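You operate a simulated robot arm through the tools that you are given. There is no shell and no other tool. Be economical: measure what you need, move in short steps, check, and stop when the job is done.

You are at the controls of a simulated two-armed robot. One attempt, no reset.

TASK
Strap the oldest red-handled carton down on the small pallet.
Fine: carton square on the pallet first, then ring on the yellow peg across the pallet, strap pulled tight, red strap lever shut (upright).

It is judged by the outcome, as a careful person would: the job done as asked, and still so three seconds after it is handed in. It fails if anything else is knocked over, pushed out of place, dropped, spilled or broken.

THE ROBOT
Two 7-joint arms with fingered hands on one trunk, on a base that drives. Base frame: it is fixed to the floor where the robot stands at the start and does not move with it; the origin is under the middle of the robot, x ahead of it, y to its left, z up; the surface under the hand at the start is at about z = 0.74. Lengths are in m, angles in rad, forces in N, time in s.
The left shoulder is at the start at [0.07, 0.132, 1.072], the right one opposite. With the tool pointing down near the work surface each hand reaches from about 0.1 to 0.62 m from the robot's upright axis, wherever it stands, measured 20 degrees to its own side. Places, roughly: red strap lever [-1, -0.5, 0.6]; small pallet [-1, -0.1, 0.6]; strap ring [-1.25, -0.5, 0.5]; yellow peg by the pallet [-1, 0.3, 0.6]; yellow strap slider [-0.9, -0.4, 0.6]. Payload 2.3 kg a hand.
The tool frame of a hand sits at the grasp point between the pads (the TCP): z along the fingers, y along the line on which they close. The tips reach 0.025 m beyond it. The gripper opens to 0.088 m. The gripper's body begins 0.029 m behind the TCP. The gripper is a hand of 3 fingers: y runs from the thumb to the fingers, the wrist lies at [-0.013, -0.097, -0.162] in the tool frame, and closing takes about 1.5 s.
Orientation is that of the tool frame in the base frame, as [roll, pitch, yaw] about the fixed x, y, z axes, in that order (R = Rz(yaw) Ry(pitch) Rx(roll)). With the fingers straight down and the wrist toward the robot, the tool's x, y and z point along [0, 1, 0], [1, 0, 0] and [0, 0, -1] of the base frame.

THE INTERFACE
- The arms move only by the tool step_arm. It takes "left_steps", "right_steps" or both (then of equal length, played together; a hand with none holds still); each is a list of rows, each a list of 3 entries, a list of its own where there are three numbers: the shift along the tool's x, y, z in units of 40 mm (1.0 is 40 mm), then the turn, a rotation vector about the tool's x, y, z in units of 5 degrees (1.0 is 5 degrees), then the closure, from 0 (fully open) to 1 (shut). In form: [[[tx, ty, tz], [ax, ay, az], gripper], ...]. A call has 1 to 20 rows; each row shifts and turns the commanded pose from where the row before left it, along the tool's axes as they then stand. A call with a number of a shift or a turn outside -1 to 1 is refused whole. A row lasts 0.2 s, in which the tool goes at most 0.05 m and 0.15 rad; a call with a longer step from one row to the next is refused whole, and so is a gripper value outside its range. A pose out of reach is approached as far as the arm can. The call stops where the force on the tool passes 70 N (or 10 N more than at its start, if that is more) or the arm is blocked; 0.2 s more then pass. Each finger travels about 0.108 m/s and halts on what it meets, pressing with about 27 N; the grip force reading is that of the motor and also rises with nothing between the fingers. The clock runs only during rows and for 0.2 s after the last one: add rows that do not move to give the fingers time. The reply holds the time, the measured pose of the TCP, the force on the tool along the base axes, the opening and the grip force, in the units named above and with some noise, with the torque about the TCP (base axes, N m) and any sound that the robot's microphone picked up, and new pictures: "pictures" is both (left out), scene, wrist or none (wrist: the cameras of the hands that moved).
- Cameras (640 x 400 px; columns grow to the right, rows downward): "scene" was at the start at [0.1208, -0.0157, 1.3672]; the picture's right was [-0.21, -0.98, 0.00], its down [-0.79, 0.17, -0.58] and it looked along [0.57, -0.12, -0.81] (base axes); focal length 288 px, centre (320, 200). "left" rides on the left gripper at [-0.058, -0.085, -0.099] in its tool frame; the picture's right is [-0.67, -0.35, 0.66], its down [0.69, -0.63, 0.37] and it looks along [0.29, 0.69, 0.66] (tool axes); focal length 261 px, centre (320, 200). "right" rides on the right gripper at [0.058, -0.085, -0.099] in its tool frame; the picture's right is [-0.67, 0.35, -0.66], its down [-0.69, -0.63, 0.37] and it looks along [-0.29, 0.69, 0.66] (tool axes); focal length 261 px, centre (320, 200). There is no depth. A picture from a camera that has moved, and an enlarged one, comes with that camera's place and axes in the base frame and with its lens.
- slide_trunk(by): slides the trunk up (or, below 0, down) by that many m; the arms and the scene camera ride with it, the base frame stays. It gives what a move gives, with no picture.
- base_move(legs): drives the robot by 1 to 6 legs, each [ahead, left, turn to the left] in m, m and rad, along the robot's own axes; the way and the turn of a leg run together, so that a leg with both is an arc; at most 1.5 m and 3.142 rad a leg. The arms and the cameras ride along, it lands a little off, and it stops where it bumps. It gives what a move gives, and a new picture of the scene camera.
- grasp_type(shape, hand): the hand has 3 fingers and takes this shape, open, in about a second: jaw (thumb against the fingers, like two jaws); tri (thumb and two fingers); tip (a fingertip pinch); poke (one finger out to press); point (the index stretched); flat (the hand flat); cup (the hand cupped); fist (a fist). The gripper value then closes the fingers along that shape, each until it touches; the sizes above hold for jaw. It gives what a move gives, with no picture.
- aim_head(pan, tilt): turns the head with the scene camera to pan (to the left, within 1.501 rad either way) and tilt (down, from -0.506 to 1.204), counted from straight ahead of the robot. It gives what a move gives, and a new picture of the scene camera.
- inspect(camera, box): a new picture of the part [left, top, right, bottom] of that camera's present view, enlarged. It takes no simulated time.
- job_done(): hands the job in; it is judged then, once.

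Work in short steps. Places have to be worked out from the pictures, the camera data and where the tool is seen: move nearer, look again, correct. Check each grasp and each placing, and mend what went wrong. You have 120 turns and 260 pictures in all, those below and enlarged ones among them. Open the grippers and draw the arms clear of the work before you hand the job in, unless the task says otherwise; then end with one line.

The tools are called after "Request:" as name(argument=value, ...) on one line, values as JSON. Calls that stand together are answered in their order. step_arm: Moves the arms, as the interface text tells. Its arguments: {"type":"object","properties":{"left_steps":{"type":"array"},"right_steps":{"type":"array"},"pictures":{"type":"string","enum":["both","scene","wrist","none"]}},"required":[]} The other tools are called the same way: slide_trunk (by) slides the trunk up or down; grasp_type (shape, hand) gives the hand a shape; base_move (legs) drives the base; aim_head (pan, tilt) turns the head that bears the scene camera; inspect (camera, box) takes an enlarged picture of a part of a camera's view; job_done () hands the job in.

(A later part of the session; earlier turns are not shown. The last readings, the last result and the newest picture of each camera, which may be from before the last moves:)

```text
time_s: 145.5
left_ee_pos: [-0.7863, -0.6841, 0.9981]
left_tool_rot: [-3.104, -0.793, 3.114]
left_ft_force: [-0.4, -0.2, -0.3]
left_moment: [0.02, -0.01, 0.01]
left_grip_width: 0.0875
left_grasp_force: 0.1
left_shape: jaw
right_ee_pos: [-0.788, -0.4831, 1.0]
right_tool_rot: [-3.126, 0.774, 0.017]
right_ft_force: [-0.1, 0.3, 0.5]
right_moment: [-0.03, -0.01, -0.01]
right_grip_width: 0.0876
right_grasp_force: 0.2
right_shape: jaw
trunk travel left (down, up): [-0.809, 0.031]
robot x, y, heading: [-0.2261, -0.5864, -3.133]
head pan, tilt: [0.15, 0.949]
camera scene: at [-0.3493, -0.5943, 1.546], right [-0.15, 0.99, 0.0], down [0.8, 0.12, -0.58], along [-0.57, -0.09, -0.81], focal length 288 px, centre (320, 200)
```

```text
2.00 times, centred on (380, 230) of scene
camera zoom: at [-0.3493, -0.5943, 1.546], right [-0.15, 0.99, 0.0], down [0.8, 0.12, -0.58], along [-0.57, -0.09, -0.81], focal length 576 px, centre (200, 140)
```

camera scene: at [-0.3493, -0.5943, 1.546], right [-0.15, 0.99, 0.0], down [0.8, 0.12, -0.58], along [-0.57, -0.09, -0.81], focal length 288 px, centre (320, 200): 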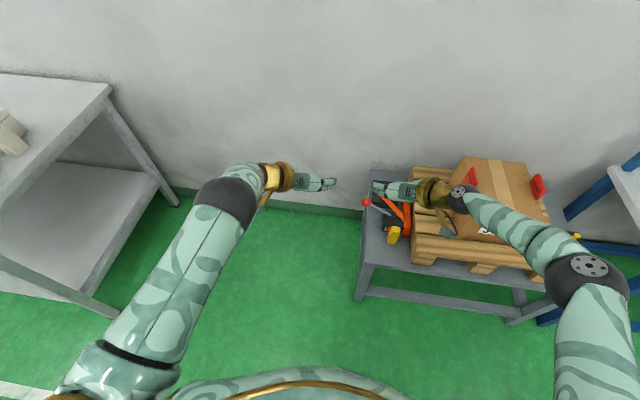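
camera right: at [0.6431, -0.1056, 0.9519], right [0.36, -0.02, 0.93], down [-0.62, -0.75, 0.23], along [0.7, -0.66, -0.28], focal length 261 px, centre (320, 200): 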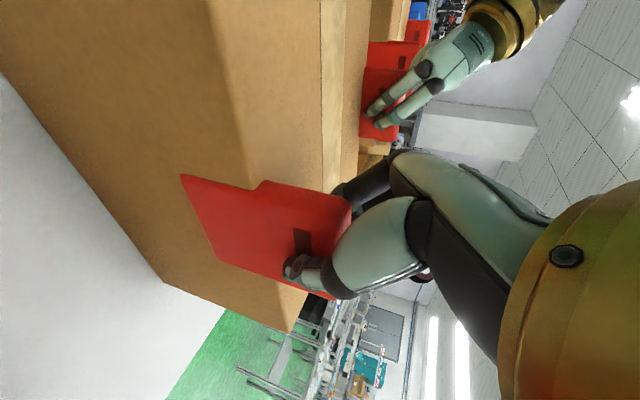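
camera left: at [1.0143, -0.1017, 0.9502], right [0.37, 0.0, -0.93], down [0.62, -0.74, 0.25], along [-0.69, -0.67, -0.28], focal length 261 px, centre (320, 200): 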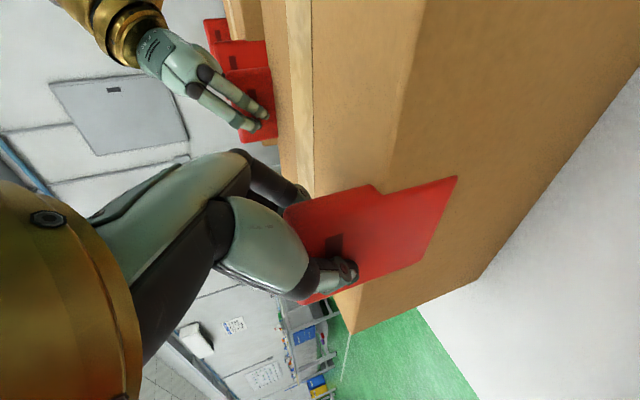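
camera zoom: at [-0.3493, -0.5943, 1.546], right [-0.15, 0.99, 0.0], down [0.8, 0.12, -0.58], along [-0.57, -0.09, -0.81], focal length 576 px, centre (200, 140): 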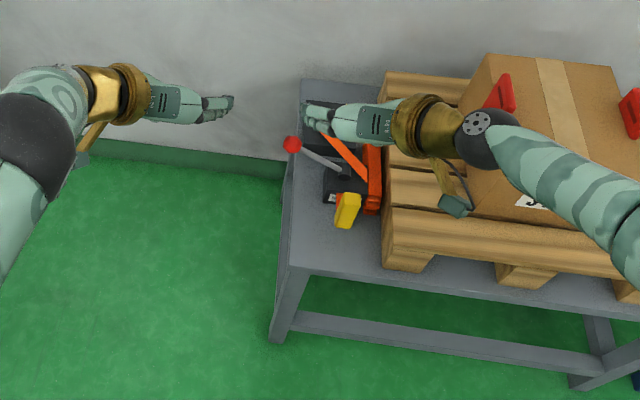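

Move further left and turn toward the strap gear so it sits between the hands.

Request:
base_move(legs=[[0, 0.4, 0], [0, 0, -0.57], [0.1, 0, 0]])

Request:
inspect(camera="scene", box=[220, 120, 412, 240])

```text
time_s: 150.3
left_ee_pos: [-0.8331, -0.7158, 1.0003]
left_tool_rot: [-3.103, -0.799, 2.551]
left_ft_force: [0.1, -0.1, -0.2]
left_moment: [0.01, 0.01, 0.01]
left_grip_width: 0.0878
left_grasp_force: 0.1
left_shape: jaw
right_ee_pos: [-0.725, -0.5446, 1.0023]
right_tool_rot: [-3.126, 0.778, -0.549]
right_ft_force: [1.0, -0.6, 0.4]
right_moment: [0.02, 0.02, -0.02]
right_grip_width: 0.0878
right_grasp_force: 0.0
right_shape: jaw
trunk travel left (down, up): [-0.809, 0.031]
robot x, y, heading: [-0.306, -0.9276, 2.581]
head pan, tilt: [0.15, 0.949]
camera scene: at [-0.4133, -0.8769, 1.5465], right [0.4, 0.92, 0.0], down [0.74, -0.32, -0.59], along [-0.54, 0.23, -0.81], focal length 288 px, centre (320, 200)
```

scene: 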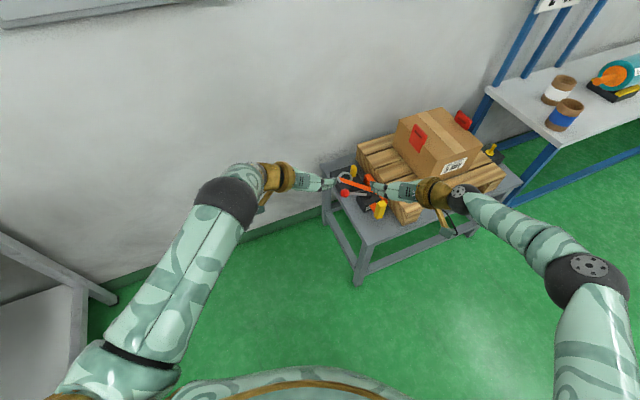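

```text
3.33 times, centred on (316, 180) of scene
camera zoom: at [-0.4133, -0.8769, 1.5465], right [0.4, 0.92, 0.0], down [0.74, -0.32, -0.59], along [-0.54, 0.23, -0.81], focal length 959 px, centre (333, 267)
```

zoom: 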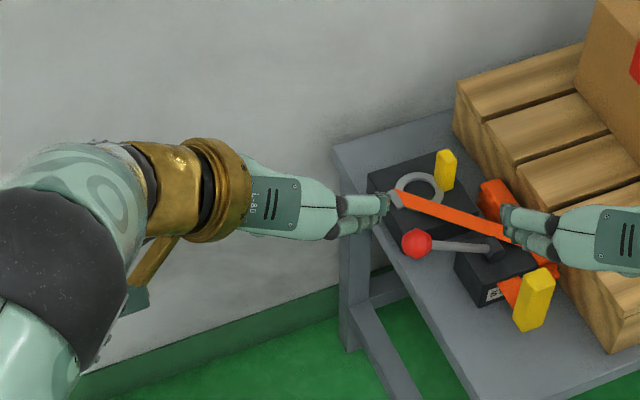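

The ring lies on a black block with a yellow grip beside it; the slider is the yellow piece in front. Spread the hands outwards for a clear view.

Request:
step_arm(left_steps=[[[0, -1, 0], [0, 0, 0], 0.0], [[0, -1, 0], [0, 0, 0], 0.0], [[0, -1, 0], [0, 0, 0], 0.0]], right_steps=[[[0, -1, 0], [0, 0, 0], 0.0], [[0, -1, 0], [0, 0, 0], 0.0], [[0, -1, 0], [0, 0, 0], 0.0]], pictures="none")

Request:
inspect(camera="scene", box=[320, 140, 416, 200])

Request:
inspect(camera="scene", box=[330, 170, 426, 230])

```text
time_s: 151.1
left_ee_pos: [-0.9007, -0.8146, 1.0006]
left_tool_rot: [-3.104, -0.793, 2.55]
left_ft_force: [0.3, 0.3, 0.4]
left_moment: [0.01, 0.02, -0.04]
left_grip_width: 0.0876
left_grasp_force: 0.1
left_shape: jaw
right_ee_pos: [-0.6661, -0.4423, 1.001]
right_tool_rot: [-3.125, 0.773, -0.548]
right_ft_force: [-1.1, -0.5, 1.2]
right_moment: [0.02, -0.01, -0.03]
right_grip_width: 0.0875
right_grasp_force: 0.1
right_shape: jaw
trunk travel left (down, up): [-0.809, 0.031]
robot x, y, heading: [-0.3097, -0.9264, 2.578]
head pan, tilt: [0.15, 0.949]
```

```text
6.67 times, centred on (368, 170) of scene
camera zoom: at [-0.4208, -0.8737, 1.5458], right [0.4, 0.92, 0.0], down [0.75, -0.32, -0.58], along [-0.53, 0.23, -0.81], focal length 1919 px, centre (0, 400)
```

zoom: 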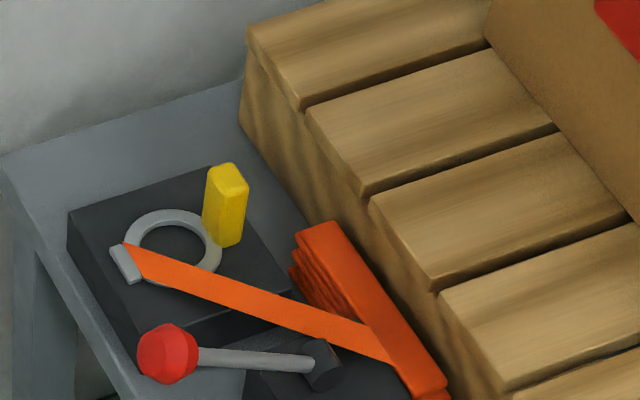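

```text
6.67 times, centred on (378, 200) of scene
camera zoom: at [-0.4208, -0.8737, 1.5458], right [0.4, 0.92, 0.0], down [0.75, -0.32, -0.58], along [-0.53, 0.23, -0.81], focal length 1919 px, centre (-67, 200)
```

zoom: 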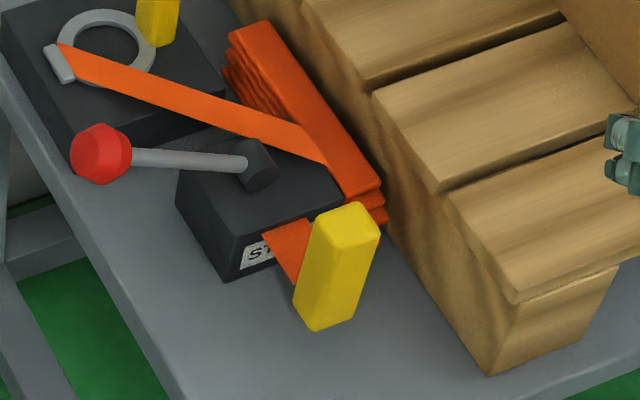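

The ring has a yellow grip block on its +y side and the strap on its −y side, so it only needs to be carried over without turning. I'll use the left hand, pointing down with wrist toward the robot; untwist it, and meanwhile tuck the right arm back and up.

Request:
step_arm(left_steps=[[[0, 0, 0], [0, 0, -1], 0.0], [[0, 0, 0], [0, 0, -1], 0.0], [[0, 0, 0], [0, 0, -1], 0.0], [[0, 0, 0], [0, 0, -1], 0.0], [[0, 0, 0], [0, 0, -1], 0.0], [[0, 0, 0], [0, 0, -1], 0.0], [[0, 0, 0], [0, 0, -1], 0.0], [[0, 0, 0], [0, 0, -1], 0.0], [[0, 0, 0], [0, 0, -1], 0.0], [[0, 0, 0], [0, 0, -1], 0.0], [[0, 0, 0], [0, 0, -1], 0.0], [[0, 0, 0], [0, 0, -1], 0.0], [[0, 0, 0], [0, 0, -1], 0.0], [[0, 0, 0], [0, 0, -1], 0.0], [[0, 0, 0], [0, 0, -1], 0.0], [[0, 0, 0], [0, 0, -1], 0.0], [[0, 0, 0], [0, 0, -1], 0.0], [[0, 0, 0], [0, 0, -1], 0.0]], right_steps=[[[0.39, 0, -0.785], [0, 0, 0], 0.0], [[0.39, 0, -0.785], [0, 0, 0], 0.0], [[0.39, 0, -0.785], [0, 0, 0], 0.0], [[0.39, 0, -0.785], [0, 0, 0], 0.0], [[0.39, 0, -0.785], [0, 0, 0], 0.0], [[0.39, 0, -0.785], [0, 0, 0], 0.0], [[0.39, 0, -0.785], [0, 0, 0], 0.0], [[0, 0, 0], [0, 0, 0], 0.0], [[0, 0, 0], [0, 0, 0], 0.0], [[0, 0, 0], [0, 0, 0], 0.0], [[0, 0, 0], [0, 0, 0], 0.0], [[0, 0, 0], [0, 0, 0], 0.0], [[0, 0, 0], [0, 0, 0], 0.0], [[0, 0, 0], [0, 0, 0], 0.0], [[0, 0, 0], [0, 0, 0], 0.0], [[0, 0, 0], [0, 0, 0], 0.0], [[0, 0, 0], [0, 0, 0], 0.0], [[0, 0, 0], [0, 0, 0], 0.0]], pictures="none")

Request:
step_arm(left_steps=[[[0, 0, 0], [1, 0, 0], 0.0], [[0, 0, 0], [1, 0, 0], 0.0], [[0, 0, 0], [1, 0, 0], 0.0], [[0, 0, 0], [1, 0, 0], 0.0], [[0, 0, 0], [1, 0, 0], 0.0], [[0, 0, 0], [1, 0, 0], 0.0], [[0, 0, 0], [1, 0, 0], 0.0], [[0, 0, 0], [1, 0, 0], 0.0], [[0, 0, 0], [1, 0, 0], 0.0], [[0, 0, 0], [0, 0, 0], 0.0]], pictures="scene")

```text
time_s: 154.9
left_ee_pos: [-0.8995, -0.8143, 0.9997]
left_tool_rot: [2.347, -0.026, -2.135]
left_ft_force: [0.7, -0.5, 0.4]
left_moment: [0.0, 0.0, -0.01]
left_grip_width: 0.0874
left_grasp_force: 0.0
left_shape: jaw
right_ee_pos: [-0.4678, -0.5639, 1.0816]
right_tool_rot: [-3.126, 0.772, -0.55]
right_ft_force: [0.3, 0.1, -0.6]
right_moment: [-0.01, 0.0, 0.01]
right_grip_width: 0.0879
right_grasp_force: 0.1
right_shape: jaw
trunk travel left (down, up): [-0.809, 0.031]
robot x, y, heading: [-0.3094, -0.9276, 2.584]
head pan, tilt: [0.15, 0.949]
```

```text
time_s: 157.1
left_ee_pos: [-0.899, -0.8167, 1.001]
left_tool_rot: [3.135, -0.027, -2.137]
left_ft_force: [0.3, 0.0, 0.4]
left_moment: [0.0, 0.02, 0.06]
left_grip_width: 0.0878
left_grasp_force: 0.0
left_shape: jaw
right_ee_pos: [-0.4674, -0.5648, 1.082]
right_tool_rot: [-3.125, 0.772, -0.548]
right_ft_force: [-0.2, 0.6, -0.2]
right_moment: [0.01, 0.01, 0.0]
right_grip_width: 0.0877
right_grasp_force: 0.0
right_shape: jaw
trunk travel left (down, up): [-0.809, 0.031]
robot x, y, heading: [-0.3077, -0.9296, 2.58]
head pan, tilt: [0.15, 0.949]
camera scene: at [-0.4189, -0.8735, 1.546], right [0.4, 0.92, 0.0], down [0.75, -0.32, -0.58], along [-0.53, 0.23, -0.81], focal length 288 px, centre (320, 200)
```

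scene: 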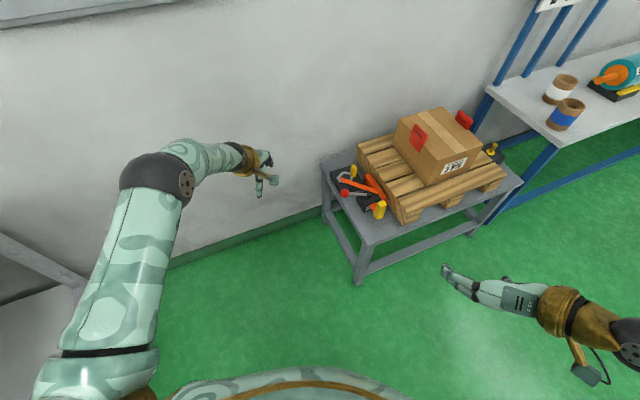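

Now raise the right hand further out of the way, then turn back to face −x and position so the left hand is near the ring.

Request:
step_arm(right_steps=[[[-0.7, 0, -0.7], [0, 0, 0], 0.0], [[-0.7, 0, -0.7], [0, 0, 0], 0.0], [[-0.7, 0, -0.7], [0, 0, 0], 0.0], [[-0.7, 0, -0.7], [0, 0, 0], 0.0], [[-0.7, 0, -0.7], [0, 0, 0], 0.0], [[-0.7, 0, -0.7], [0, 0, 0], 0.0], [[0, 0, 0], [0, 0, 0], 0.0]], pictures="none")

Request:
base_move(legs=[[0, 0, 0.56], [0, -0.62, 0]])

```text
time_s: 158.7
left_ee_pos: [-0.8997, -0.8153, 1.0015]
left_tool_rot: [3.132, -0.026, -2.135]
left_ft_force: [-0.4, 0.0, 0.0]
left_moment: [0.0, 0.01, 0.02]
left_grip_width: 0.0875
left_grasp_force: 0.0
left_shape: jaw
right_ee_pos: [-0.4738, -0.5661, 1.3219]
right_tool_rot: [-3.124, 0.771, -0.547]
right_ft_force: [-0.3, 0.3, -0.7]
right_moment: [0.03, -0.03, 0.03]
right_grip_width: 0.0875
right_grasp_force: 0.1
right_shape: jaw
trunk travel left (down, up): [-0.809, 0.031]
robot x, y, heading: [-0.3117, -0.9283, 2.58]
head pan, tilt: [0.15, 0.949]
```

```text
time_s: 163.8
left_ee_pos: [-0.871, -0.5267, 1.001]
left_tool_rot: [3.134, -0.026, -1.571]
left_ft_force: [0.4, 0.1, 0.0]
left_moment: [-0.02, 0.0, -0.02]
left_grip_width: 0.0874
left_grasp_force: 0.0
left_shape: jaw
right_ee_pos: [-0.646, -0.0888, 1.3228]
right_tool_rot: [-3.124, 0.773, 0.018]
right_ft_force: [-0.9, -0.4, 0.4]
right_moment: [-0.01, -0.02, -0.04]
right_grip_width: 0.0876
right_grasp_force: 0.0
right_shape: jaw
trunk travel left (down, up): [-0.809, 0.031]
robot x, y, heading: [-0.314, -0.305, -3.138]
head pan, tilt: [0.15, 0.949]
camera scene: at [-0.4344, -0.3193, 1.5459], right [-0.15, 0.99, 0.0], down [0.8, 0.12, -0.58], along [-0.57, -0.09, -0.81], focal length 288 px, centre (320, 200)
```

scene: 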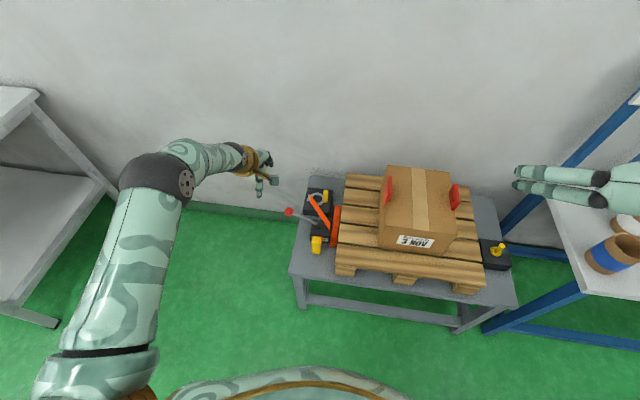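

Clear view now. Zoom on the strap gear and on the peg for measurement.

Request:
inspect(camera="scene", box=[272, 170, 368, 270])

Request:
inspect(camera="scene", box=[430, 200, 550, 300])

```text
4.00 times, centred on (320, 220) of scene
camera zoom: at [-0.4344, -0.3193, 1.5459], right [-0.15, 0.99, 0.0], down [0.8, 0.12, -0.58], along [-0.57, -0.09, -0.81], focal length 1151 px, centre (320, 120)
```

zoom: 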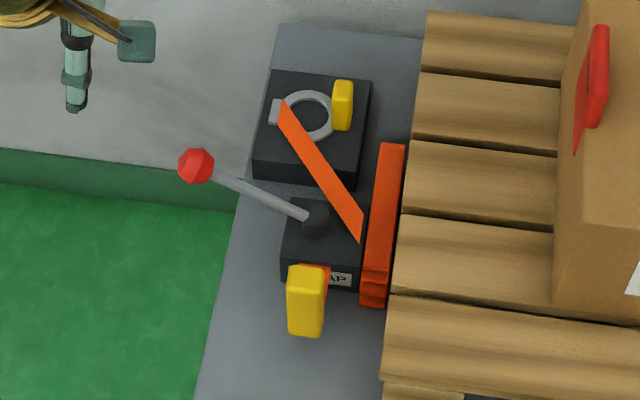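

```text
4.00 times, centred on (490, 250) of scene
camera zoom: at [-0.4344, -0.3193, 1.5459], right [-0.15, 0.99, 0.0], down [0.8, 0.12, -0.58], along [-0.57, -0.09, -0.81], focal length 1151 px, centre (-360, 0)
```

zoom: 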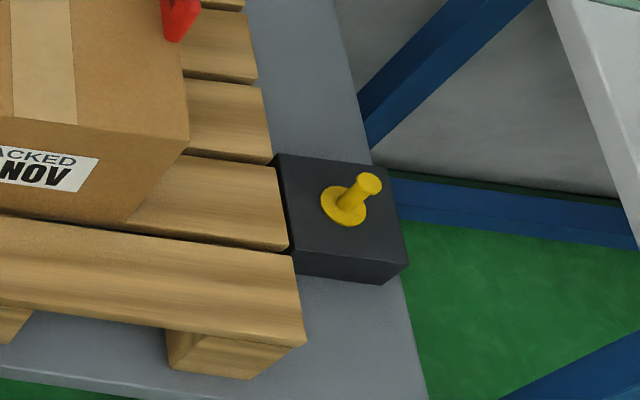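

Triangulated: ring centre (−1.129,−0.439,0.57), its grip block (−1.125,−0.402, z 0.564–0.632); peg (−0.98,0.24, top ≈0.645); lever pivot (−0.988,−0.409,0.60), ball (−0.988,−0.519,0.668). Drive in and bring the left hand above the grip block.

Request:
base_move(legs=[[0.216, -0.055, 0]])

Request:
step_arm(left_steps=[[[-0.6, 0.3, 0], [0, 0, 0], 0.0], [[-0.6, 0.3, 0], [0, 0, 0], 0.0], [[-0.6, 0.3, 0], [0, 0, 0], 0.0], [[0, 0, 0], [0, 0, 0], 0.0]], pictures="none")

Request:
slide_trunk(by=-0.22)

Request:
aim_head(pan=0.3, tilt=1.0)

```text
time_s: 165.5
left_ee_pos: [-1.0855, -0.4699, 1.0025]
left_tool_rot: [3.129, -0.026, -1.573]
left_ft_force: [-0.5, -0.5, 1.0]
left_moment: [-0.02, 0.01, -0.01]
left_grip_width: 0.0875
left_grasp_force: 0.1
left_shape: jaw
right_ee_pos: [-0.8575, -0.0311, 1.324]
right_tool_rot: [-3.124, 0.776, 0.013]
right_ft_force: [0.0, 0.4, 0.4]
right_moment: [-0.01, 0.01, -0.03]
right_grip_width: 0.0877
right_grasp_force: 0.1
right_shape: jaw
trunk travel left (down, up): [-0.809, 0.031]
robot x, y, heading: [-0.5292, -0.2513, -3.143]
head pan, tilt: [0.15, 0.949]
camera scene: at [-0.6461, -0.2637, 1.5463], right [-0.15, 0.99, 0.0], down [0.8, 0.12, -0.58], along [-0.58, -0.09, -0.81], focal length 288 px, centre (320, 200)
```

scene: 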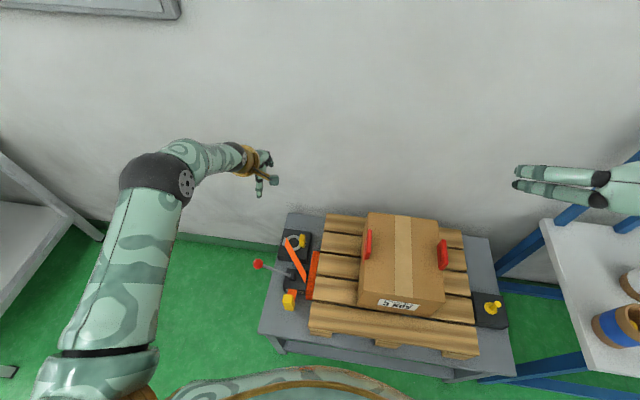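

```text
time_s: 166.5
left_ee_pos: [-1.1243, -0.397, 1.0002]
left_tool_rot: [3.136, -0.027, -1.573]
left_ft_force: [0.9, -0.2, 0.1]
left_moment: [-0.03, 0.0, 0.01]
left_grip_width: 0.0876
left_grasp_force: 0.0
left_shape: jaw
right_ee_pos: [-0.8604, -0.0313, 1.3211]
right_tool_rot: [-3.123, 0.773, 0.017]
right_ft_force: [0.1, 0.0, 0.4]
right_moment: [-0.02, 0.01, 0.01]
right_grip_width: 0.0879
right_grasp_force: 0.1
right_shape: jaw
trunk travel left (down, up): [-0.809, 0.031]
robot x, y, heading: [-0.5259, -0.25, -3.142]
head pan, tilt: [0.15, 0.949]
```

```text
time_s: 168.8
left_ee_pos: [-1.1243, -0.3976, 0.7823]
left_tool_rot: [3.133, -0.025, -1.574]
left_ft_force: [0.8, 0.6, 0.8]
left_moment: [0.01, 0.01, 0.0]
left_grip_width: 0.0875
left_grasp_force: 0.0
left_shape: jaw
right_ee_pos: [-0.8609, -0.032, 1.1016]
right_tool_rot: [-3.124, 0.773, 0.014]
right_ft_force: [0.0, 0.6, 1.2]
right_moment: [-0.02, 0.0, -0.01]
right_grip_width: 0.0876
right_grasp_force: 0.0
right_shape: jaw
trunk travel left (down, up): [-0.589, 0.251]
robot x, y, heading: [-0.5286, -0.2515, -3.138]
head pan, tilt: [0.15, 0.949]
```

```text
time_s: 169.5
left_ee_pos: [-1.1235, -0.3971, 0.7809]
left_tool_rot: [3.131, -0.027, -1.575]
left_ft_force: [-0.6, -0.5, 0.7]
left_moment: [-0.02, -0.02, 0.0]
left_grip_width: 0.0878
left_grasp_force: 0.0
left_shape: jaw
right_ee_pos: [-0.8614, -0.0317, 1.1024]
right_tool_rot: [-3.126, 0.773, 0.012]
right_ft_force: [-0.1, -0.7, -0.9]
right_moment: [-0.04, 0.05, 0.0]
right_grip_width: 0.0876
right_grasp_force: 0.0
right_shape: jaw
trunk travel left (down, up): [-0.589, 0.251]
robot x, y, heading: [-0.5282, -0.2513, -3.142]
head pan, tilt: [0.3, 1.0]
camera scene: at [-0.6449, -0.2724, 1.3224], right [-0.3, 0.96, 0.0], down [0.8, 0.25, -0.54], along [-0.52, -0.16, -0.84], focal length 288 px, centre (320, 200)
```

scene: 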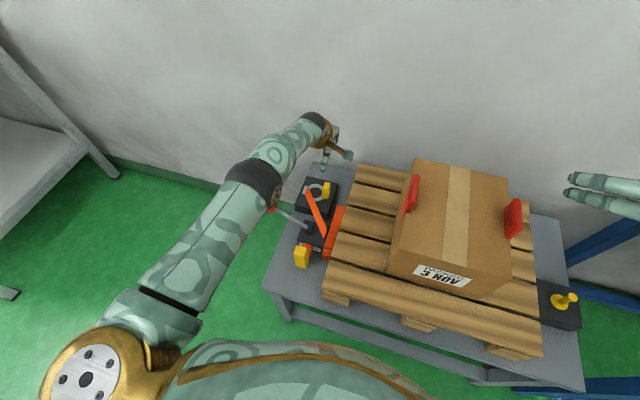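

Hand is above the ring. Check alignment with the left wrist camera before descending.

Request:
inspect(camera="left", box=[0, 0, 640, 400])

```text
1.00 times, centred on (320, 200) of left (not enlarged: the box is as wide or as high as the picture)
camera zoom: at [-1.0375, -0.3375, 0.8788], right [0.35, 0.65, -0.68], down [0.62, -0.7, -0.35], along [-0.7, -0.3, -0.65], focal length 261 px, centre (320, 200)
```

zoom: 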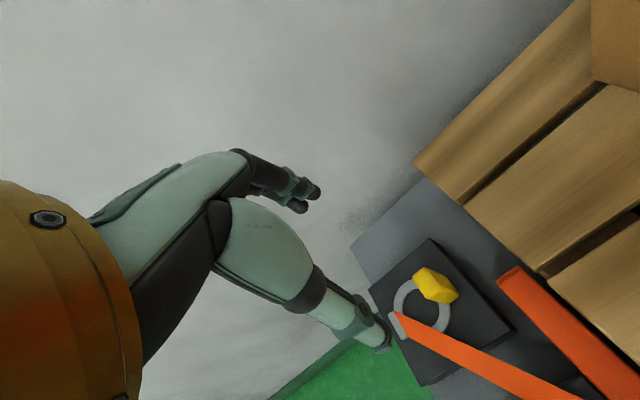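

Block centre by this camera is (−1.120,−0.397): aligned with the TCP. Lower with the trunk to z≈0.615.

Request:
slide_trunk(by=-0.165)

Request:
inspect(camera="left", box=[0, 0, 640, 400])

Request:
inspect(camera="scene", box=[200, 100, 440, 300])

```text
time_s: 171.4
left_ee_pos: [-1.1238, -0.3973, 0.6165]
left_tool_rot: [3.132, -0.025, -1.574]
left_ft_force: [-0.8, 0.3, 0.8]
left_moment: [0.02, -0.03, -0.02]
left_grip_width: 0.0877
left_grasp_force: 0.0
left_shape: jaw
right_ee_pos: [-0.8618, -0.0312, 0.9378]
right_tool_rot: [-3.125, 0.775, 0.014]
right_ft_force: [-0.3, 0.2, 0.5]
right_moment: [0.03, 0.03, 0.01]
right_grip_width: 0.0877
right_grasp_force: 0.1
right_shape: jaw
trunk travel left (down, up): [-0.424, 0.416]
robot x, y, heading: [-0.5233, -0.2488, -3.145]
head pan, tilt: [0.3, 1.0]
```

```text
1.00 times, centred on (320, 200) of left (not enlarged: the box is as wide or as high as the picture)
camera zoom: at [-1.0374, -0.3376, 0.7139], right [0.35, 0.65, -0.68], down [0.62, -0.7, -0.35], along [-0.7, -0.3, -0.65], focal length 261 px, centre (320, 200)
```

zoom: 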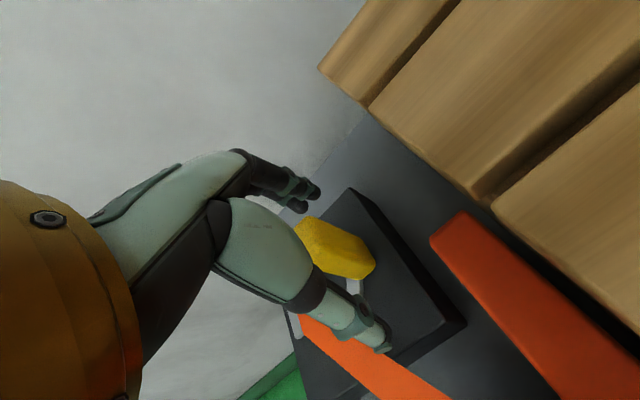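

```text
2.00 times, centred on (320, 200) of scene
camera zoom: at [-0.6447, -0.2725, 1.1574], right [-0.3, 0.96, 0.0], down [0.8, 0.25, -0.54], along [-0.52, -0.16, -0.84], focal length 576 px, centre (320, 200)
```

zoom: 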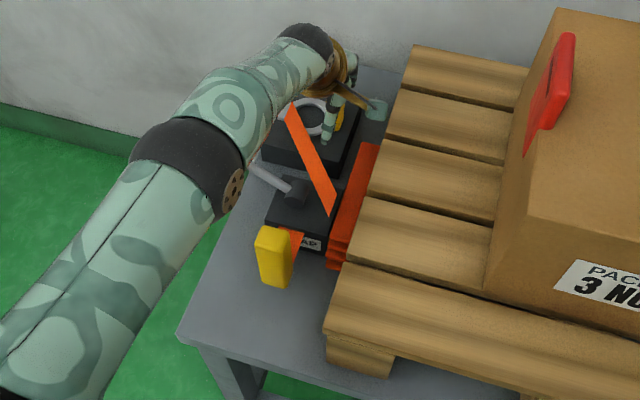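

The block is between thumb and fingers; nothing has been touched. Close the left hand on it.

Request:
step_arm(left_steps=[[[0, 0, 0], [0, 0, 0], 0.3], [[0, 0, 0], [0, 0, 0], 0.6], [[0, 0, 0], [0, 0, 0], 0.9], [[0, 0, 0], [0, 0, 0], 1.0], [[0, 0, 0], [0, 0, 0], 1.0], [[0, 0, 0], [0, 0, 0], 1.0], [[0, 0, 0], [0, 0, 0], 1.0]], pictures="wrist")

```text
time_s: 173.0
left_ee_pos: [-1.1237, -0.3977, 0.6155]
left_tool_rot: [3.132, -0.027, -1.574]
left_ft_force: [-0.4, 0.2, 0.6]
left_moment: [0.01, 0.0, 0.01]
left_grip_width: 0.0228
left_grasp_force: 26.7
left_shape: jaw
right_ee_pos: [-0.86, -0.0311, 0.9366]
right_tool_rot: [-3.123, 0.772, 0.014]
right_ft_force: [-0.1, -0.1, -0.1]
right_moment: [-0.02, 0.01, -0.04]
right_grip_width: 0.0875
right_grasp_force: 0.0
right_shape: jaw
trunk travel left (down, up): [-0.424, 0.416]
robot x, y, heading: [-0.5277, -0.2489, -3.139]
head pan, tilt: [0.3, 1.0]
camera left: at [-1.0376, -0.3376, 0.7137], right [0.35, 0.65, -0.68], down [0.62, -0.7, -0.35], along [-0.7, -0.3, -0.65], focal length 261 px, centre (320, 200)
```

left: 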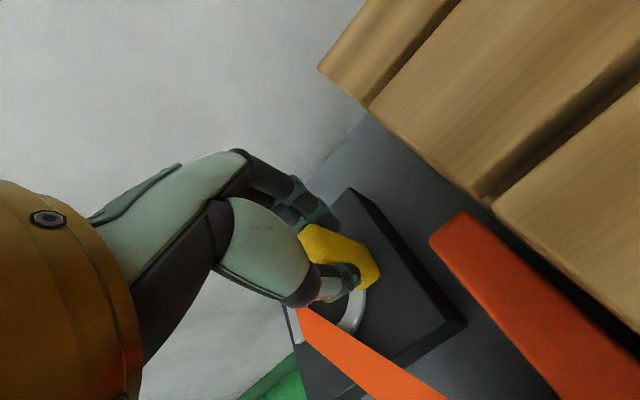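

Gripped (23 mm). Lift 0.31 with the trunk.

Request:
slide_trunk(by=0.1)

Request:
slide_trunk(by=0.21)

Request:
inspect(camera="scene", box=[160, 80, 544, 320])

```text
time_s: 174.3
left_ee_pos: [-1.1242, -0.3964, 0.7153]
left_tool_rot: [3.133, -0.027, -1.573]
left_ft_force: [0.4, 0.7, -1.0]
left_moment: [0.03, 0.04, -0.02]
left_grip_width: 0.0226
left_grasp_force: 27.1
left_shape: jaw
right_ee_pos: [-0.8611, -0.0318, 1.0373]
right_tool_rot: [-3.124, 0.773, 0.014]
right_ft_force: [0.2, -0.2, 0.3]
right_moment: [0.02, 0.04, -0.03]
right_grip_width: 0.0875
right_grasp_force: 0.0
right_shape: jaw
trunk travel left (down, up): [-0.524, 0.316]
robot x, y, heading: [-0.5263, -0.2511, -3.139]
head pan, tilt: [0.3, 1.0]
```

```text
time_s: 176.6
left_ee_pos: [-1.1233, -0.3978, 0.9261]
left_tool_rot: [3.133, -0.025, -1.575]
left_ft_force: [-0.1, 0.2, -0.7]
left_moment: [0.02, 0.02, 0.02]
left_grip_width: 0.0226
left_grasp_force: 26.7
left_shape: jaw
right_ee_pos: [-0.8616, -0.0314, 1.247]
right_tool_rot: [-3.127, 0.774, 0.013]
right_ft_force: [0.2, 0.1, -0.5]
right_moment: [-0.03, 0.01, -0.04]
right_grip_width: 0.0878
right_grasp_force: 0.0
right_shape: jaw
trunk travel left (down, up): [-0.734, 0.106]
robot x, y, heading: [-0.528, -0.2523, -3.145]
head pan, tilt: [0.3, 1.0]
```

```text
1.67 times, centred on (352, 200) of scene
camera zoom: at [-0.6453, -0.2725, 1.4673], right [-0.3, 0.96, 0.0], down [0.8, 0.25, -0.54], along [-0.52, -0.16, -0.84], focal length 480 px, centre (267, 200)
```

zoom: 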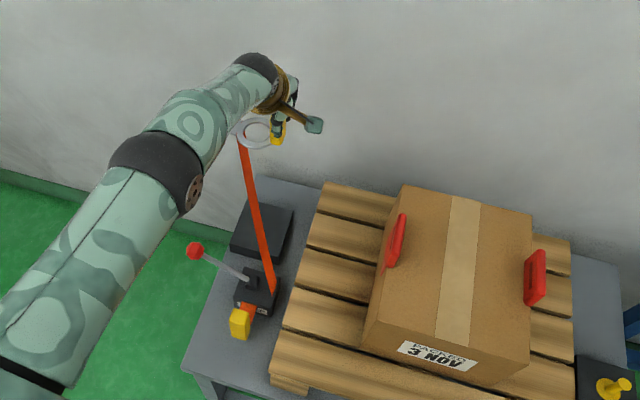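

Ring and strap came up cleanly. Carry it across by driving right 0.68 m and back 0.148 m, to bring the ring above the peg.

Request:
base_move(legs=[[-0.148, 0, 0], [0, -0.4, 0], [0, -0.279, 0]])

Request:
aim_head(pan=0.1, tilt=1.0)

```text
time_s: 181.5
left_ee_pos: [-0.9748, 0.2687, 0.9256]
left_tool_rot: [3.132, -0.023, -1.567]
left_ft_force: [-0.2, 0.0, -1.3]
left_moment: [0.01, -0.01, -0.01]
left_grip_width: 0.0227
left_grasp_force: 27.4
left_shape: jaw
right_ee_pos: [-0.716, 0.6361, 1.247]
right_tool_rot: [-3.125, 0.772, 0.02]
right_ft_force: [0.1, 0.5, 0.5]
right_moment: [-0.02, 0.01, -0.01]
right_grip_width: 0.088
right_grasp_force: 0.1
right_shape: jaw
trunk travel left (down, up): [-0.734, 0.106]
robot x, y, heading: [-0.3786, 0.4196, -3.131]
head pan, tilt: [0.3, 1.0]
camera scene: at [-0.4974, 0.3965, 1.4673], right [-0.3, 0.95, 0.0], down [0.8, 0.26, -0.54], along [-0.51, -0.16, -0.84], focal length 288 px, centre (320, 200)
```

scene: 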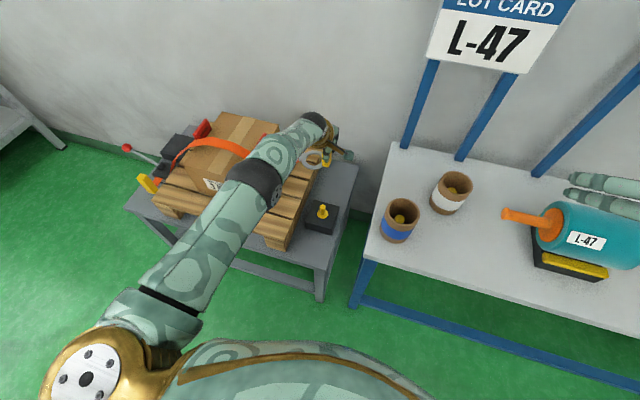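

```text
time_s: 182.3
left_ee_pos: [-0.9747, 0.271, 0.9257]
left_tool_rot: [3.134, -0.027, -1.567]
left_ft_force: [-0.1, 0.2, -0.7]
left_moment: [0.0, 0.02, 0.03]
left_grip_width: 0.0227
left_grasp_force: 26.7
left_shape: jaw
right_ee_pos: [-0.715, 0.6383, 1.2453]
right_tool_rot: [-3.126, 0.773, 0.021]
right_ft_force: [-0.7, 0.3, 0.1]
right_moment: [0.03, -0.02, 0.01]
right_grip_width: 0.0877
right_grasp_force: 0.1
right_shape: jaw
trunk travel left (down, up): [-0.734, 0.106]
robot x, y, heading: [-0.3767, 0.4188, -3.133]
head pan, tilt: [0.099, 1.0]
camera scene: at [-0.5003, 0.4128, 1.4673], right [-0.11, 0.99, 0.0], down [0.84, 0.09, -0.54], along [-0.54, -0.06, -0.84], focal length 288 px, centre (320, 200)
```

scene: 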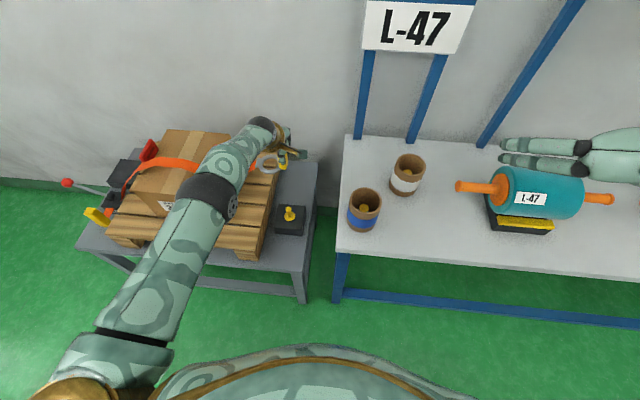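

The strap drapes over the carton. Zoom on ring and peg, and check with the wrist camera.

Request:
inspect(camera="scene", box=[232, 130, 328, 240])

Request:
inspect(camera="left", box=[200, 120, 640, 400])

```text
3.64 times, centred on (280, 185) of scene
camera zoom: at [-0.5003, 0.4128, 1.4673], right [-0.11, 0.99, 0.0], down [0.84, 0.09, -0.54], along [-0.54, -0.06, -0.84], focal length 1047 px, centre (466, 254)
```

zoom: 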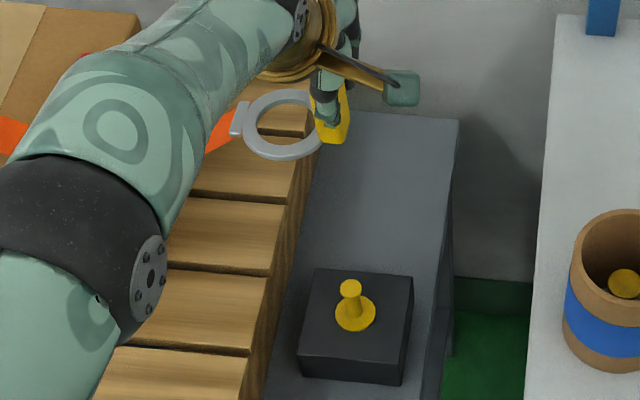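

```text
1.43 times, centred on (420, 260) of left
camera zoom: at [-0.8895, 0.3313, 1.0237], right [0.34, 0.65, -0.68], down [0.63, -0.69, -0.35], along [-0.7, -0.3, -0.65], focal length 372 px, centre (177, 114)
```

zoom: 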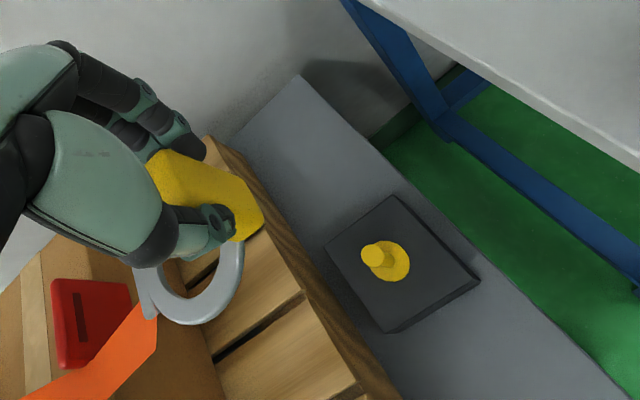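

Peg triangulates to (−0.986, 0.252), top z≈0.631. Ring centre ≈(−0.970, 0.229). Shift the hand and lower the trunk until the ring is ~4 cm above the peg, then re-check.

Request:
step_arm(left_steps=[[[-0.55, 0.4, 0], [0, 0, 0], 1.0], [[0, 0, 0], [0, 0, 0], 1.0]], pictures="none")

Request:
slide_trunk(by=-0.205)

Request:
inspect(camera="scene", box=[232, 130, 344, 240])

Request:
inspect(camera="left", box=[240, 170, 480, 370])

```text
time_s: 182.9
left_ee_pos: [-0.9784, 0.283, 0.9281]
left_tool_rot: [3.133, -0.026, -1.57]
left_ft_force: [0.4, 0.6, -0.5]
left_moment: [0.01, -0.05, -0.02]
left_grip_width: 0.0231
left_grasp_force: 27.3
left_shape: jaw
left hand out of reach, approached as far as the arm can: row 1
right_ee_pos: [-0.7153, 0.6376, 1.247]
right_tool_rot: [-3.123, 0.774, 0.023]
right_ft_force: [-0.2, -0.1, 0.9]
right_moment: [-0.01, 0.02, -0.01]
right_grip_width: 0.0878
right_grasp_force: 0.0
right_shape: jaw
trunk travel left (down, up): [-0.734, 0.106]
robot x, y, heading: [-0.3755, 0.4233, -3.133]
head pan, tilt: [0.099, 1.0]
```

```text
time_s: 185.1
left_ee_pos: [-0.978, 0.2823, 0.7231]
left_tool_rot: [3.134, -0.026, -1.567]
left_ft_force: [0.4, 0.2, -0.2]
left_moment: [0.04, -0.02, 0.0]
left_grip_width: 0.0224
left_grasp_force: 26.9
left_shape: jaw
right_ee_pos: [-0.7146, 0.6377, 1.042]
right_tool_rot: [-3.126, 0.772, 0.018]
right_ft_force: [-1.2, -0.1, -0.2]
right_moment: [-0.01, 0.0, 0.02]
right_grip_width: 0.088
right_grasp_force: 0.0
right_shape: jaw
trunk travel left (down, up): [-0.529, 0.311]
robot x, y, heading: [-0.3805, 0.4204, -3.135]
head pan, tilt: [0.099, 1.0]
```

```text
3.64 times, centred on (288, 185) of scene
camera zoom: at [-0.5001, 0.4124, 1.2624], right [-0.11, 0.99, 0.0], down [0.84, 0.09, -0.54], along [-0.54, -0.06, -0.84], focal length 1047 px, centre (436, 254)
```

zoom: 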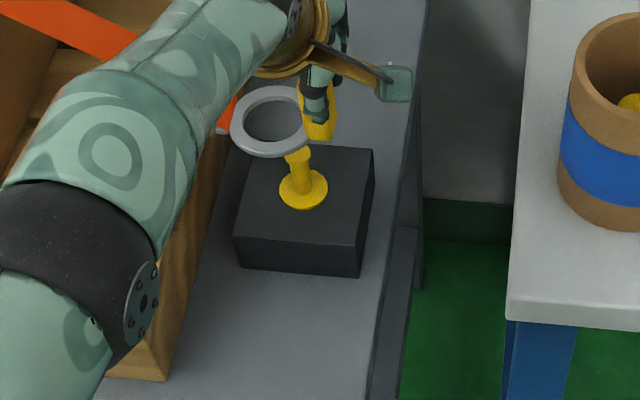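

```text
2.00 times, centred on (360, 270) of left
camera zoom: at [-0.8916, 0.3432, 0.8212], right [0.34, 0.65, -0.68], down [0.63, -0.69, -0.35], along [-0.7, -0.3, -0.65], focal length 521 px, centre (240, 60)
```

zoom: 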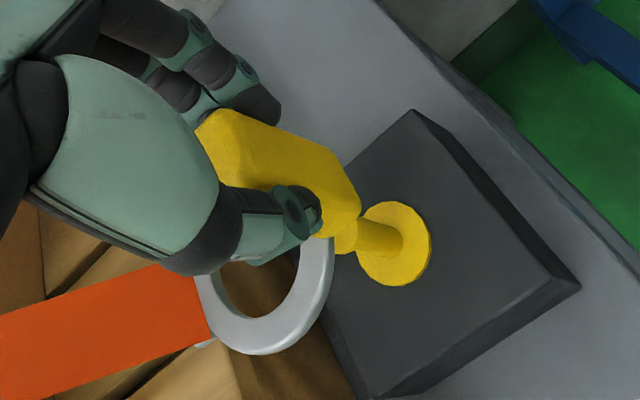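

Peg confirmed at (−0.986,0.252), top 0.627. Ring offset from TCP ≈(+0.002,−0.041). Nudge the hand by (−0.010,+0.011).

Request:
step_arm(left_steps=[[[-0.27, 0.25, 0], [0, 0, 0], 1.0], [[0, 0, 0], [0, 0, 0], 1.0]], pictures="none")

Request:
inspect(camera="scene", box=[248, 140, 320, 200])

```text
time_s: 185.7
left_ee_pos: [-0.9773, 0.2856, 0.7232]
left_tool_rot: [3.134, -0.025, -1.568]
left_ft_force: [0.2, 0.0, -1.5]
left_moment: [0.04, -0.02, 0.0]
left_grip_width: 0.023
left_grasp_force: 26.7
left_shape: jaw
left hand out of reach, approached as far as the arm can: row 1
right_ee_pos: [-0.7141, 0.6379, 1.0409]
right_tool_rot: [-3.126, 0.771, 0.02]
right_ft_force: [0.4, 0.4, -0.3]
right_moment: [-0.02, 0.04, 0.0]
right_grip_width: 0.0877
right_grasp_force: 0.0
right_shape: jaw
trunk travel left (down, up): [-0.529, 0.311]
robot x, y, heading: [-0.3796, 0.4223, -3.135]
head pan, tilt: [0.099, 1.0]
```

```text
6.67 times, centred on (284, 170) of scene
camera zoom: at [-0.5002, 0.4123, 1.2623], right [-0.11, 0.99, 0.0], down [0.84, 0.09, -0.54], along [-0.54, -0.06, -0.84], focal length 1919 px, centre (560, 400)
```

zoom: 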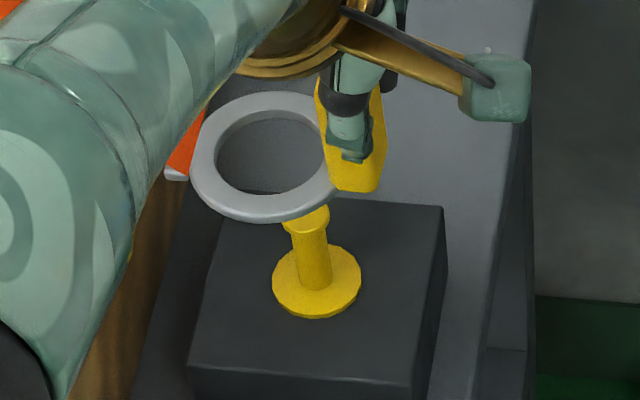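

The arm is at its limit ahead; drive the base 0.06 m ahead and 0.0 lateral, then correct with the arm.

Request:
base_move(legs=[[0.06, 0, 0]])

```text
time_s: 186.6
left_ee_pos: [-1.0375, 0.2856, 0.7247]
left_tool_rot: [3.132, -0.027, -1.566]
left_ft_force: [0.1, -0.7, -1.2]
left_moment: [-0.01, -0.01, -0.01]
left_grip_width: 0.0226
left_grasp_force: 27.2
left_shape: jaw
right_ee_pos: [-0.7746, 0.6371, 1.0416]
right_tool_rot: [-3.123, 0.775, 0.025]
right_ft_force: [1.1, -0.1, -0.1]
right_moment: [-0.02, -0.01, -0.05]
right_grip_width: 0.0876
right_grasp_force: 0.0
right_shape: jaw
trunk travel left (down, up): [-0.529, 0.311]
robot x, y, heading: [-0.4407, 0.4214, -3.135]
head pan, tilt: [0.099, 1.0]
camera scene: at [-0.56, 0.4119, 1.2624], right [-0.11, 0.99, 0.0], down [0.84, 0.09, -0.54], along [-0.54, -0.06, -0.84], focal length 288 px, centre (320, 200)
```

scene: 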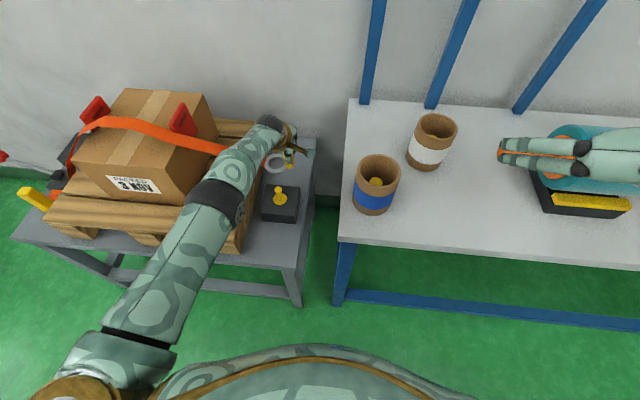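

Now correct: left hand back 48 mm and +6 mm in y; also pull the right hand back 80 mm so it clears the shelf roller when lowering.

Request:
step_arm(left_steps=[[[-0.08, -0.6, 0], [0, 0, 0], 1.0], [[-0.08, -0.6, 0], [0, 0, 0], 1.0], [[0, 0, 0], [0, 0, 0], 1.0]], right_steps=[[[0.7, 0, -0.7], [0, 0, 0], 0.0], [[0.7, 0, -0.7], [0, 0, 0], 0.0], [[0, 0, 0], [0, 0, 0], 0.0]], pictures="none")

Request:
inspect(camera="scene", box=[248, 140, 320, 220])

```text
time_s: 187.4
left_ee_pos: [-0.9904, 0.2936, 0.7236]
left_tool_rot: [3.133, -0.025, -1.567]
left_ft_force: [0.2, -0.2, -1.9]
left_moment: [0.03, 0.02, 0.0]
left_grip_width: 0.0229
left_grasp_force: 27.0
left_shape: jaw
right_ee_pos: [-0.6955, 0.6382, 1.0421]
right_tool_rot: [-3.125, 0.77, 0.02]
right_ft_force: [-0.4, -0.5, 0.8]
right_moment: [0.02, 0.01, -0.03]
right_grip_width: 0.0876
right_grasp_force: 0.1
right_shape: jaw
trunk travel left (down, up): [-0.529, 0.311]
robot x, y, heading: [-0.4397, 0.4173, -3.133]
head pan, tilt: [0.099, 1.0]
```

```text
5.00 times, centred on (284, 180) of scene
camera zoom: at [-0.5612, 0.4116, 1.2622], right [-0.11, 0.99, 0.0], down [0.84, 0.09, -0.54], along [-0.54, -0.06, -0.84], focal length 1439 px, centre (500, 300)
```

zoom: 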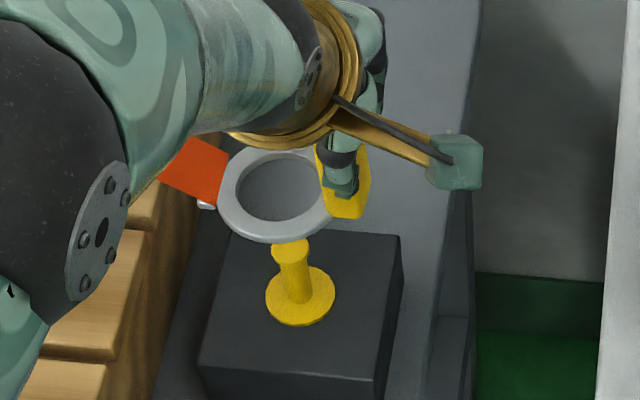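

Ring centre (−0.986,0.254) vs peg (−0.988,0.252): aligned. Lower 55 mm with the trunk and check.

Request:
slide_trunk(by=-0.055)

Request:
inspect(camera="scene", box=[248, 120, 320, 200])

Request:
inspect(camera="left", box=[240, 170, 480, 370])

```text
time_s: 188.4
left_ee_pos: [-0.9899, 0.2937, 0.6686]
left_tool_rot: [3.133, -0.026, -1.565]
left_ft_force: [0.5, -0.7, -0.6]
left_moment: [-0.01, 0.01, -0.01]
left_grip_width: 0.0227
left_grasp_force: 27.2
left_shape: jaw
right_ee_pos: [-0.6961, 0.6395, 0.9865]
right_tool_rot: [-3.125, 0.773, 0.02]
right_ft_force: [0.8, -0.6, 0.0]
right_moment: [-0.03, 0.0, 0.01]
right_grip_width: 0.0877
right_grasp_force: 0.1
right_shape: jaw
trunk travel left (down, up): [-0.474, 0.366]
robot x, y, heading: [-0.436, 0.4197, -3.134]
head pan, tilt: [0.099, 1.0]
```

```text
5.00 times, centred on (284, 160) of scene
camera zoom: at [-0.5604, 0.4118, 1.2073], right [-0.11, 0.99, 0.0], down [0.84, 0.09, -0.54], along [-0.54, -0.06, -0.84], focal length 1439 px, centre (500, 400)
```

zoom: 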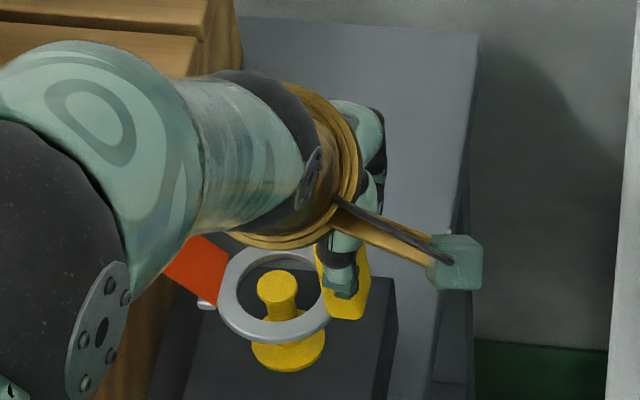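

```text
2.00 times, centred on (360, 270) of left
camera zoom: at [-0.9037, 0.3536, 0.7667], right [0.34, 0.65, -0.68], down [0.63, -0.69, -0.35], along [-0.7, -0.3, -0.65], focal length 521 px, centre (240, 60)
```

zoom: 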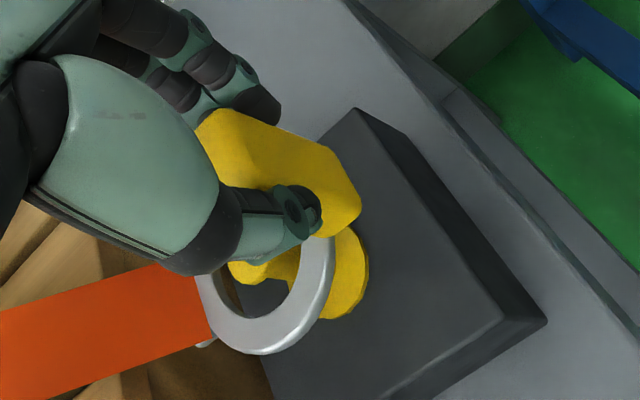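

The peg head sits within the ring hole. Lower 32 mm more to seat it.

Request:
slide_trunk(by=-0.032)

Request:
inspect(camera="scene", box=[248, 110, 320, 190])

```text
time_s: 189.2
left_ee_pos: [-0.99, 0.2945, 0.6365]
left_tool_rot: [3.132, -0.028, -1.566]
left_ft_force: [-0.2, 0.2, -0.2]
left_moment: [0.02, -0.01, 0.02]
left_grip_width: 0.0227
left_grasp_force: 26.7
left_shape: jaw
right_ee_pos: [-0.6952, 0.6396, 0.9553]
right_tool_rot: [-3.124, 0.773, 0.021]
right_ft_force: [-0.6, 0.3, 0.3]
right_moment: [-0.02, 0.02, 0.01]
right_grip_width: 0.0877
right_grasp_force: 0.1
right_shape: jaw
trunk travel left (down, up): [-0.442, 0.398]
robot x, y, heading: [-0.4391, 0.42, -3.134]
head pan, tilt: [0.099, 1.0]
```

```text
5.00 times, centred on (284, 150) of scene
camera zoom: at [-0.5603, 0.4118, 1.1753], right [-0.11, 0.99, 0.0], down [0.84, 0.09, -0.54], along [-0.54, -0.06, -0.84], focal length 1439 px, centre (500, 450)
```

zoom: 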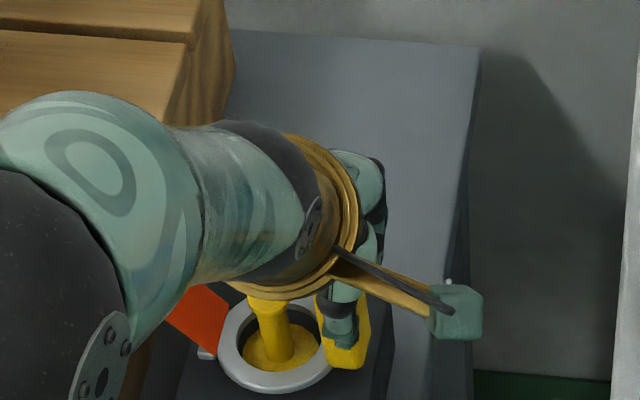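

Ring is around the peg. Lower another 12 mm until it touches down.

Request:
slide_trunk(by=-0.012)

```text
time_s: 189.8
left_ee_pos: [-0.9892, 0.2934, 0.6257]
left_tool_rot: [3.131, -0.026, -1.568]
left_ft_force: [0.9, 0.6, 3.0]
left_moment: [-0.02, -0.04, 0.02]
left_grip_width: 0.0229
left_grasp_force: 27.0
left_shape: jaw
right_ee_pos: [-0.6949, 0.639, 0.9429]
right_tool_rot: [-3.125, 0.773, 0.02]
right_ft_force: [0.4, -0.1, -0.1]
right_moment: [0.02, -0.01, 0.02]
right_grip_width: 0.0875
right_grasp_force: 0.0
right_shape: jaw
trunk travel left (down, up): [-0.43, 0.41]
robot x, y, heading: [-0.4411, 0.4177, -3.134]
head pan, tilt: [0.099, 1.0]
```

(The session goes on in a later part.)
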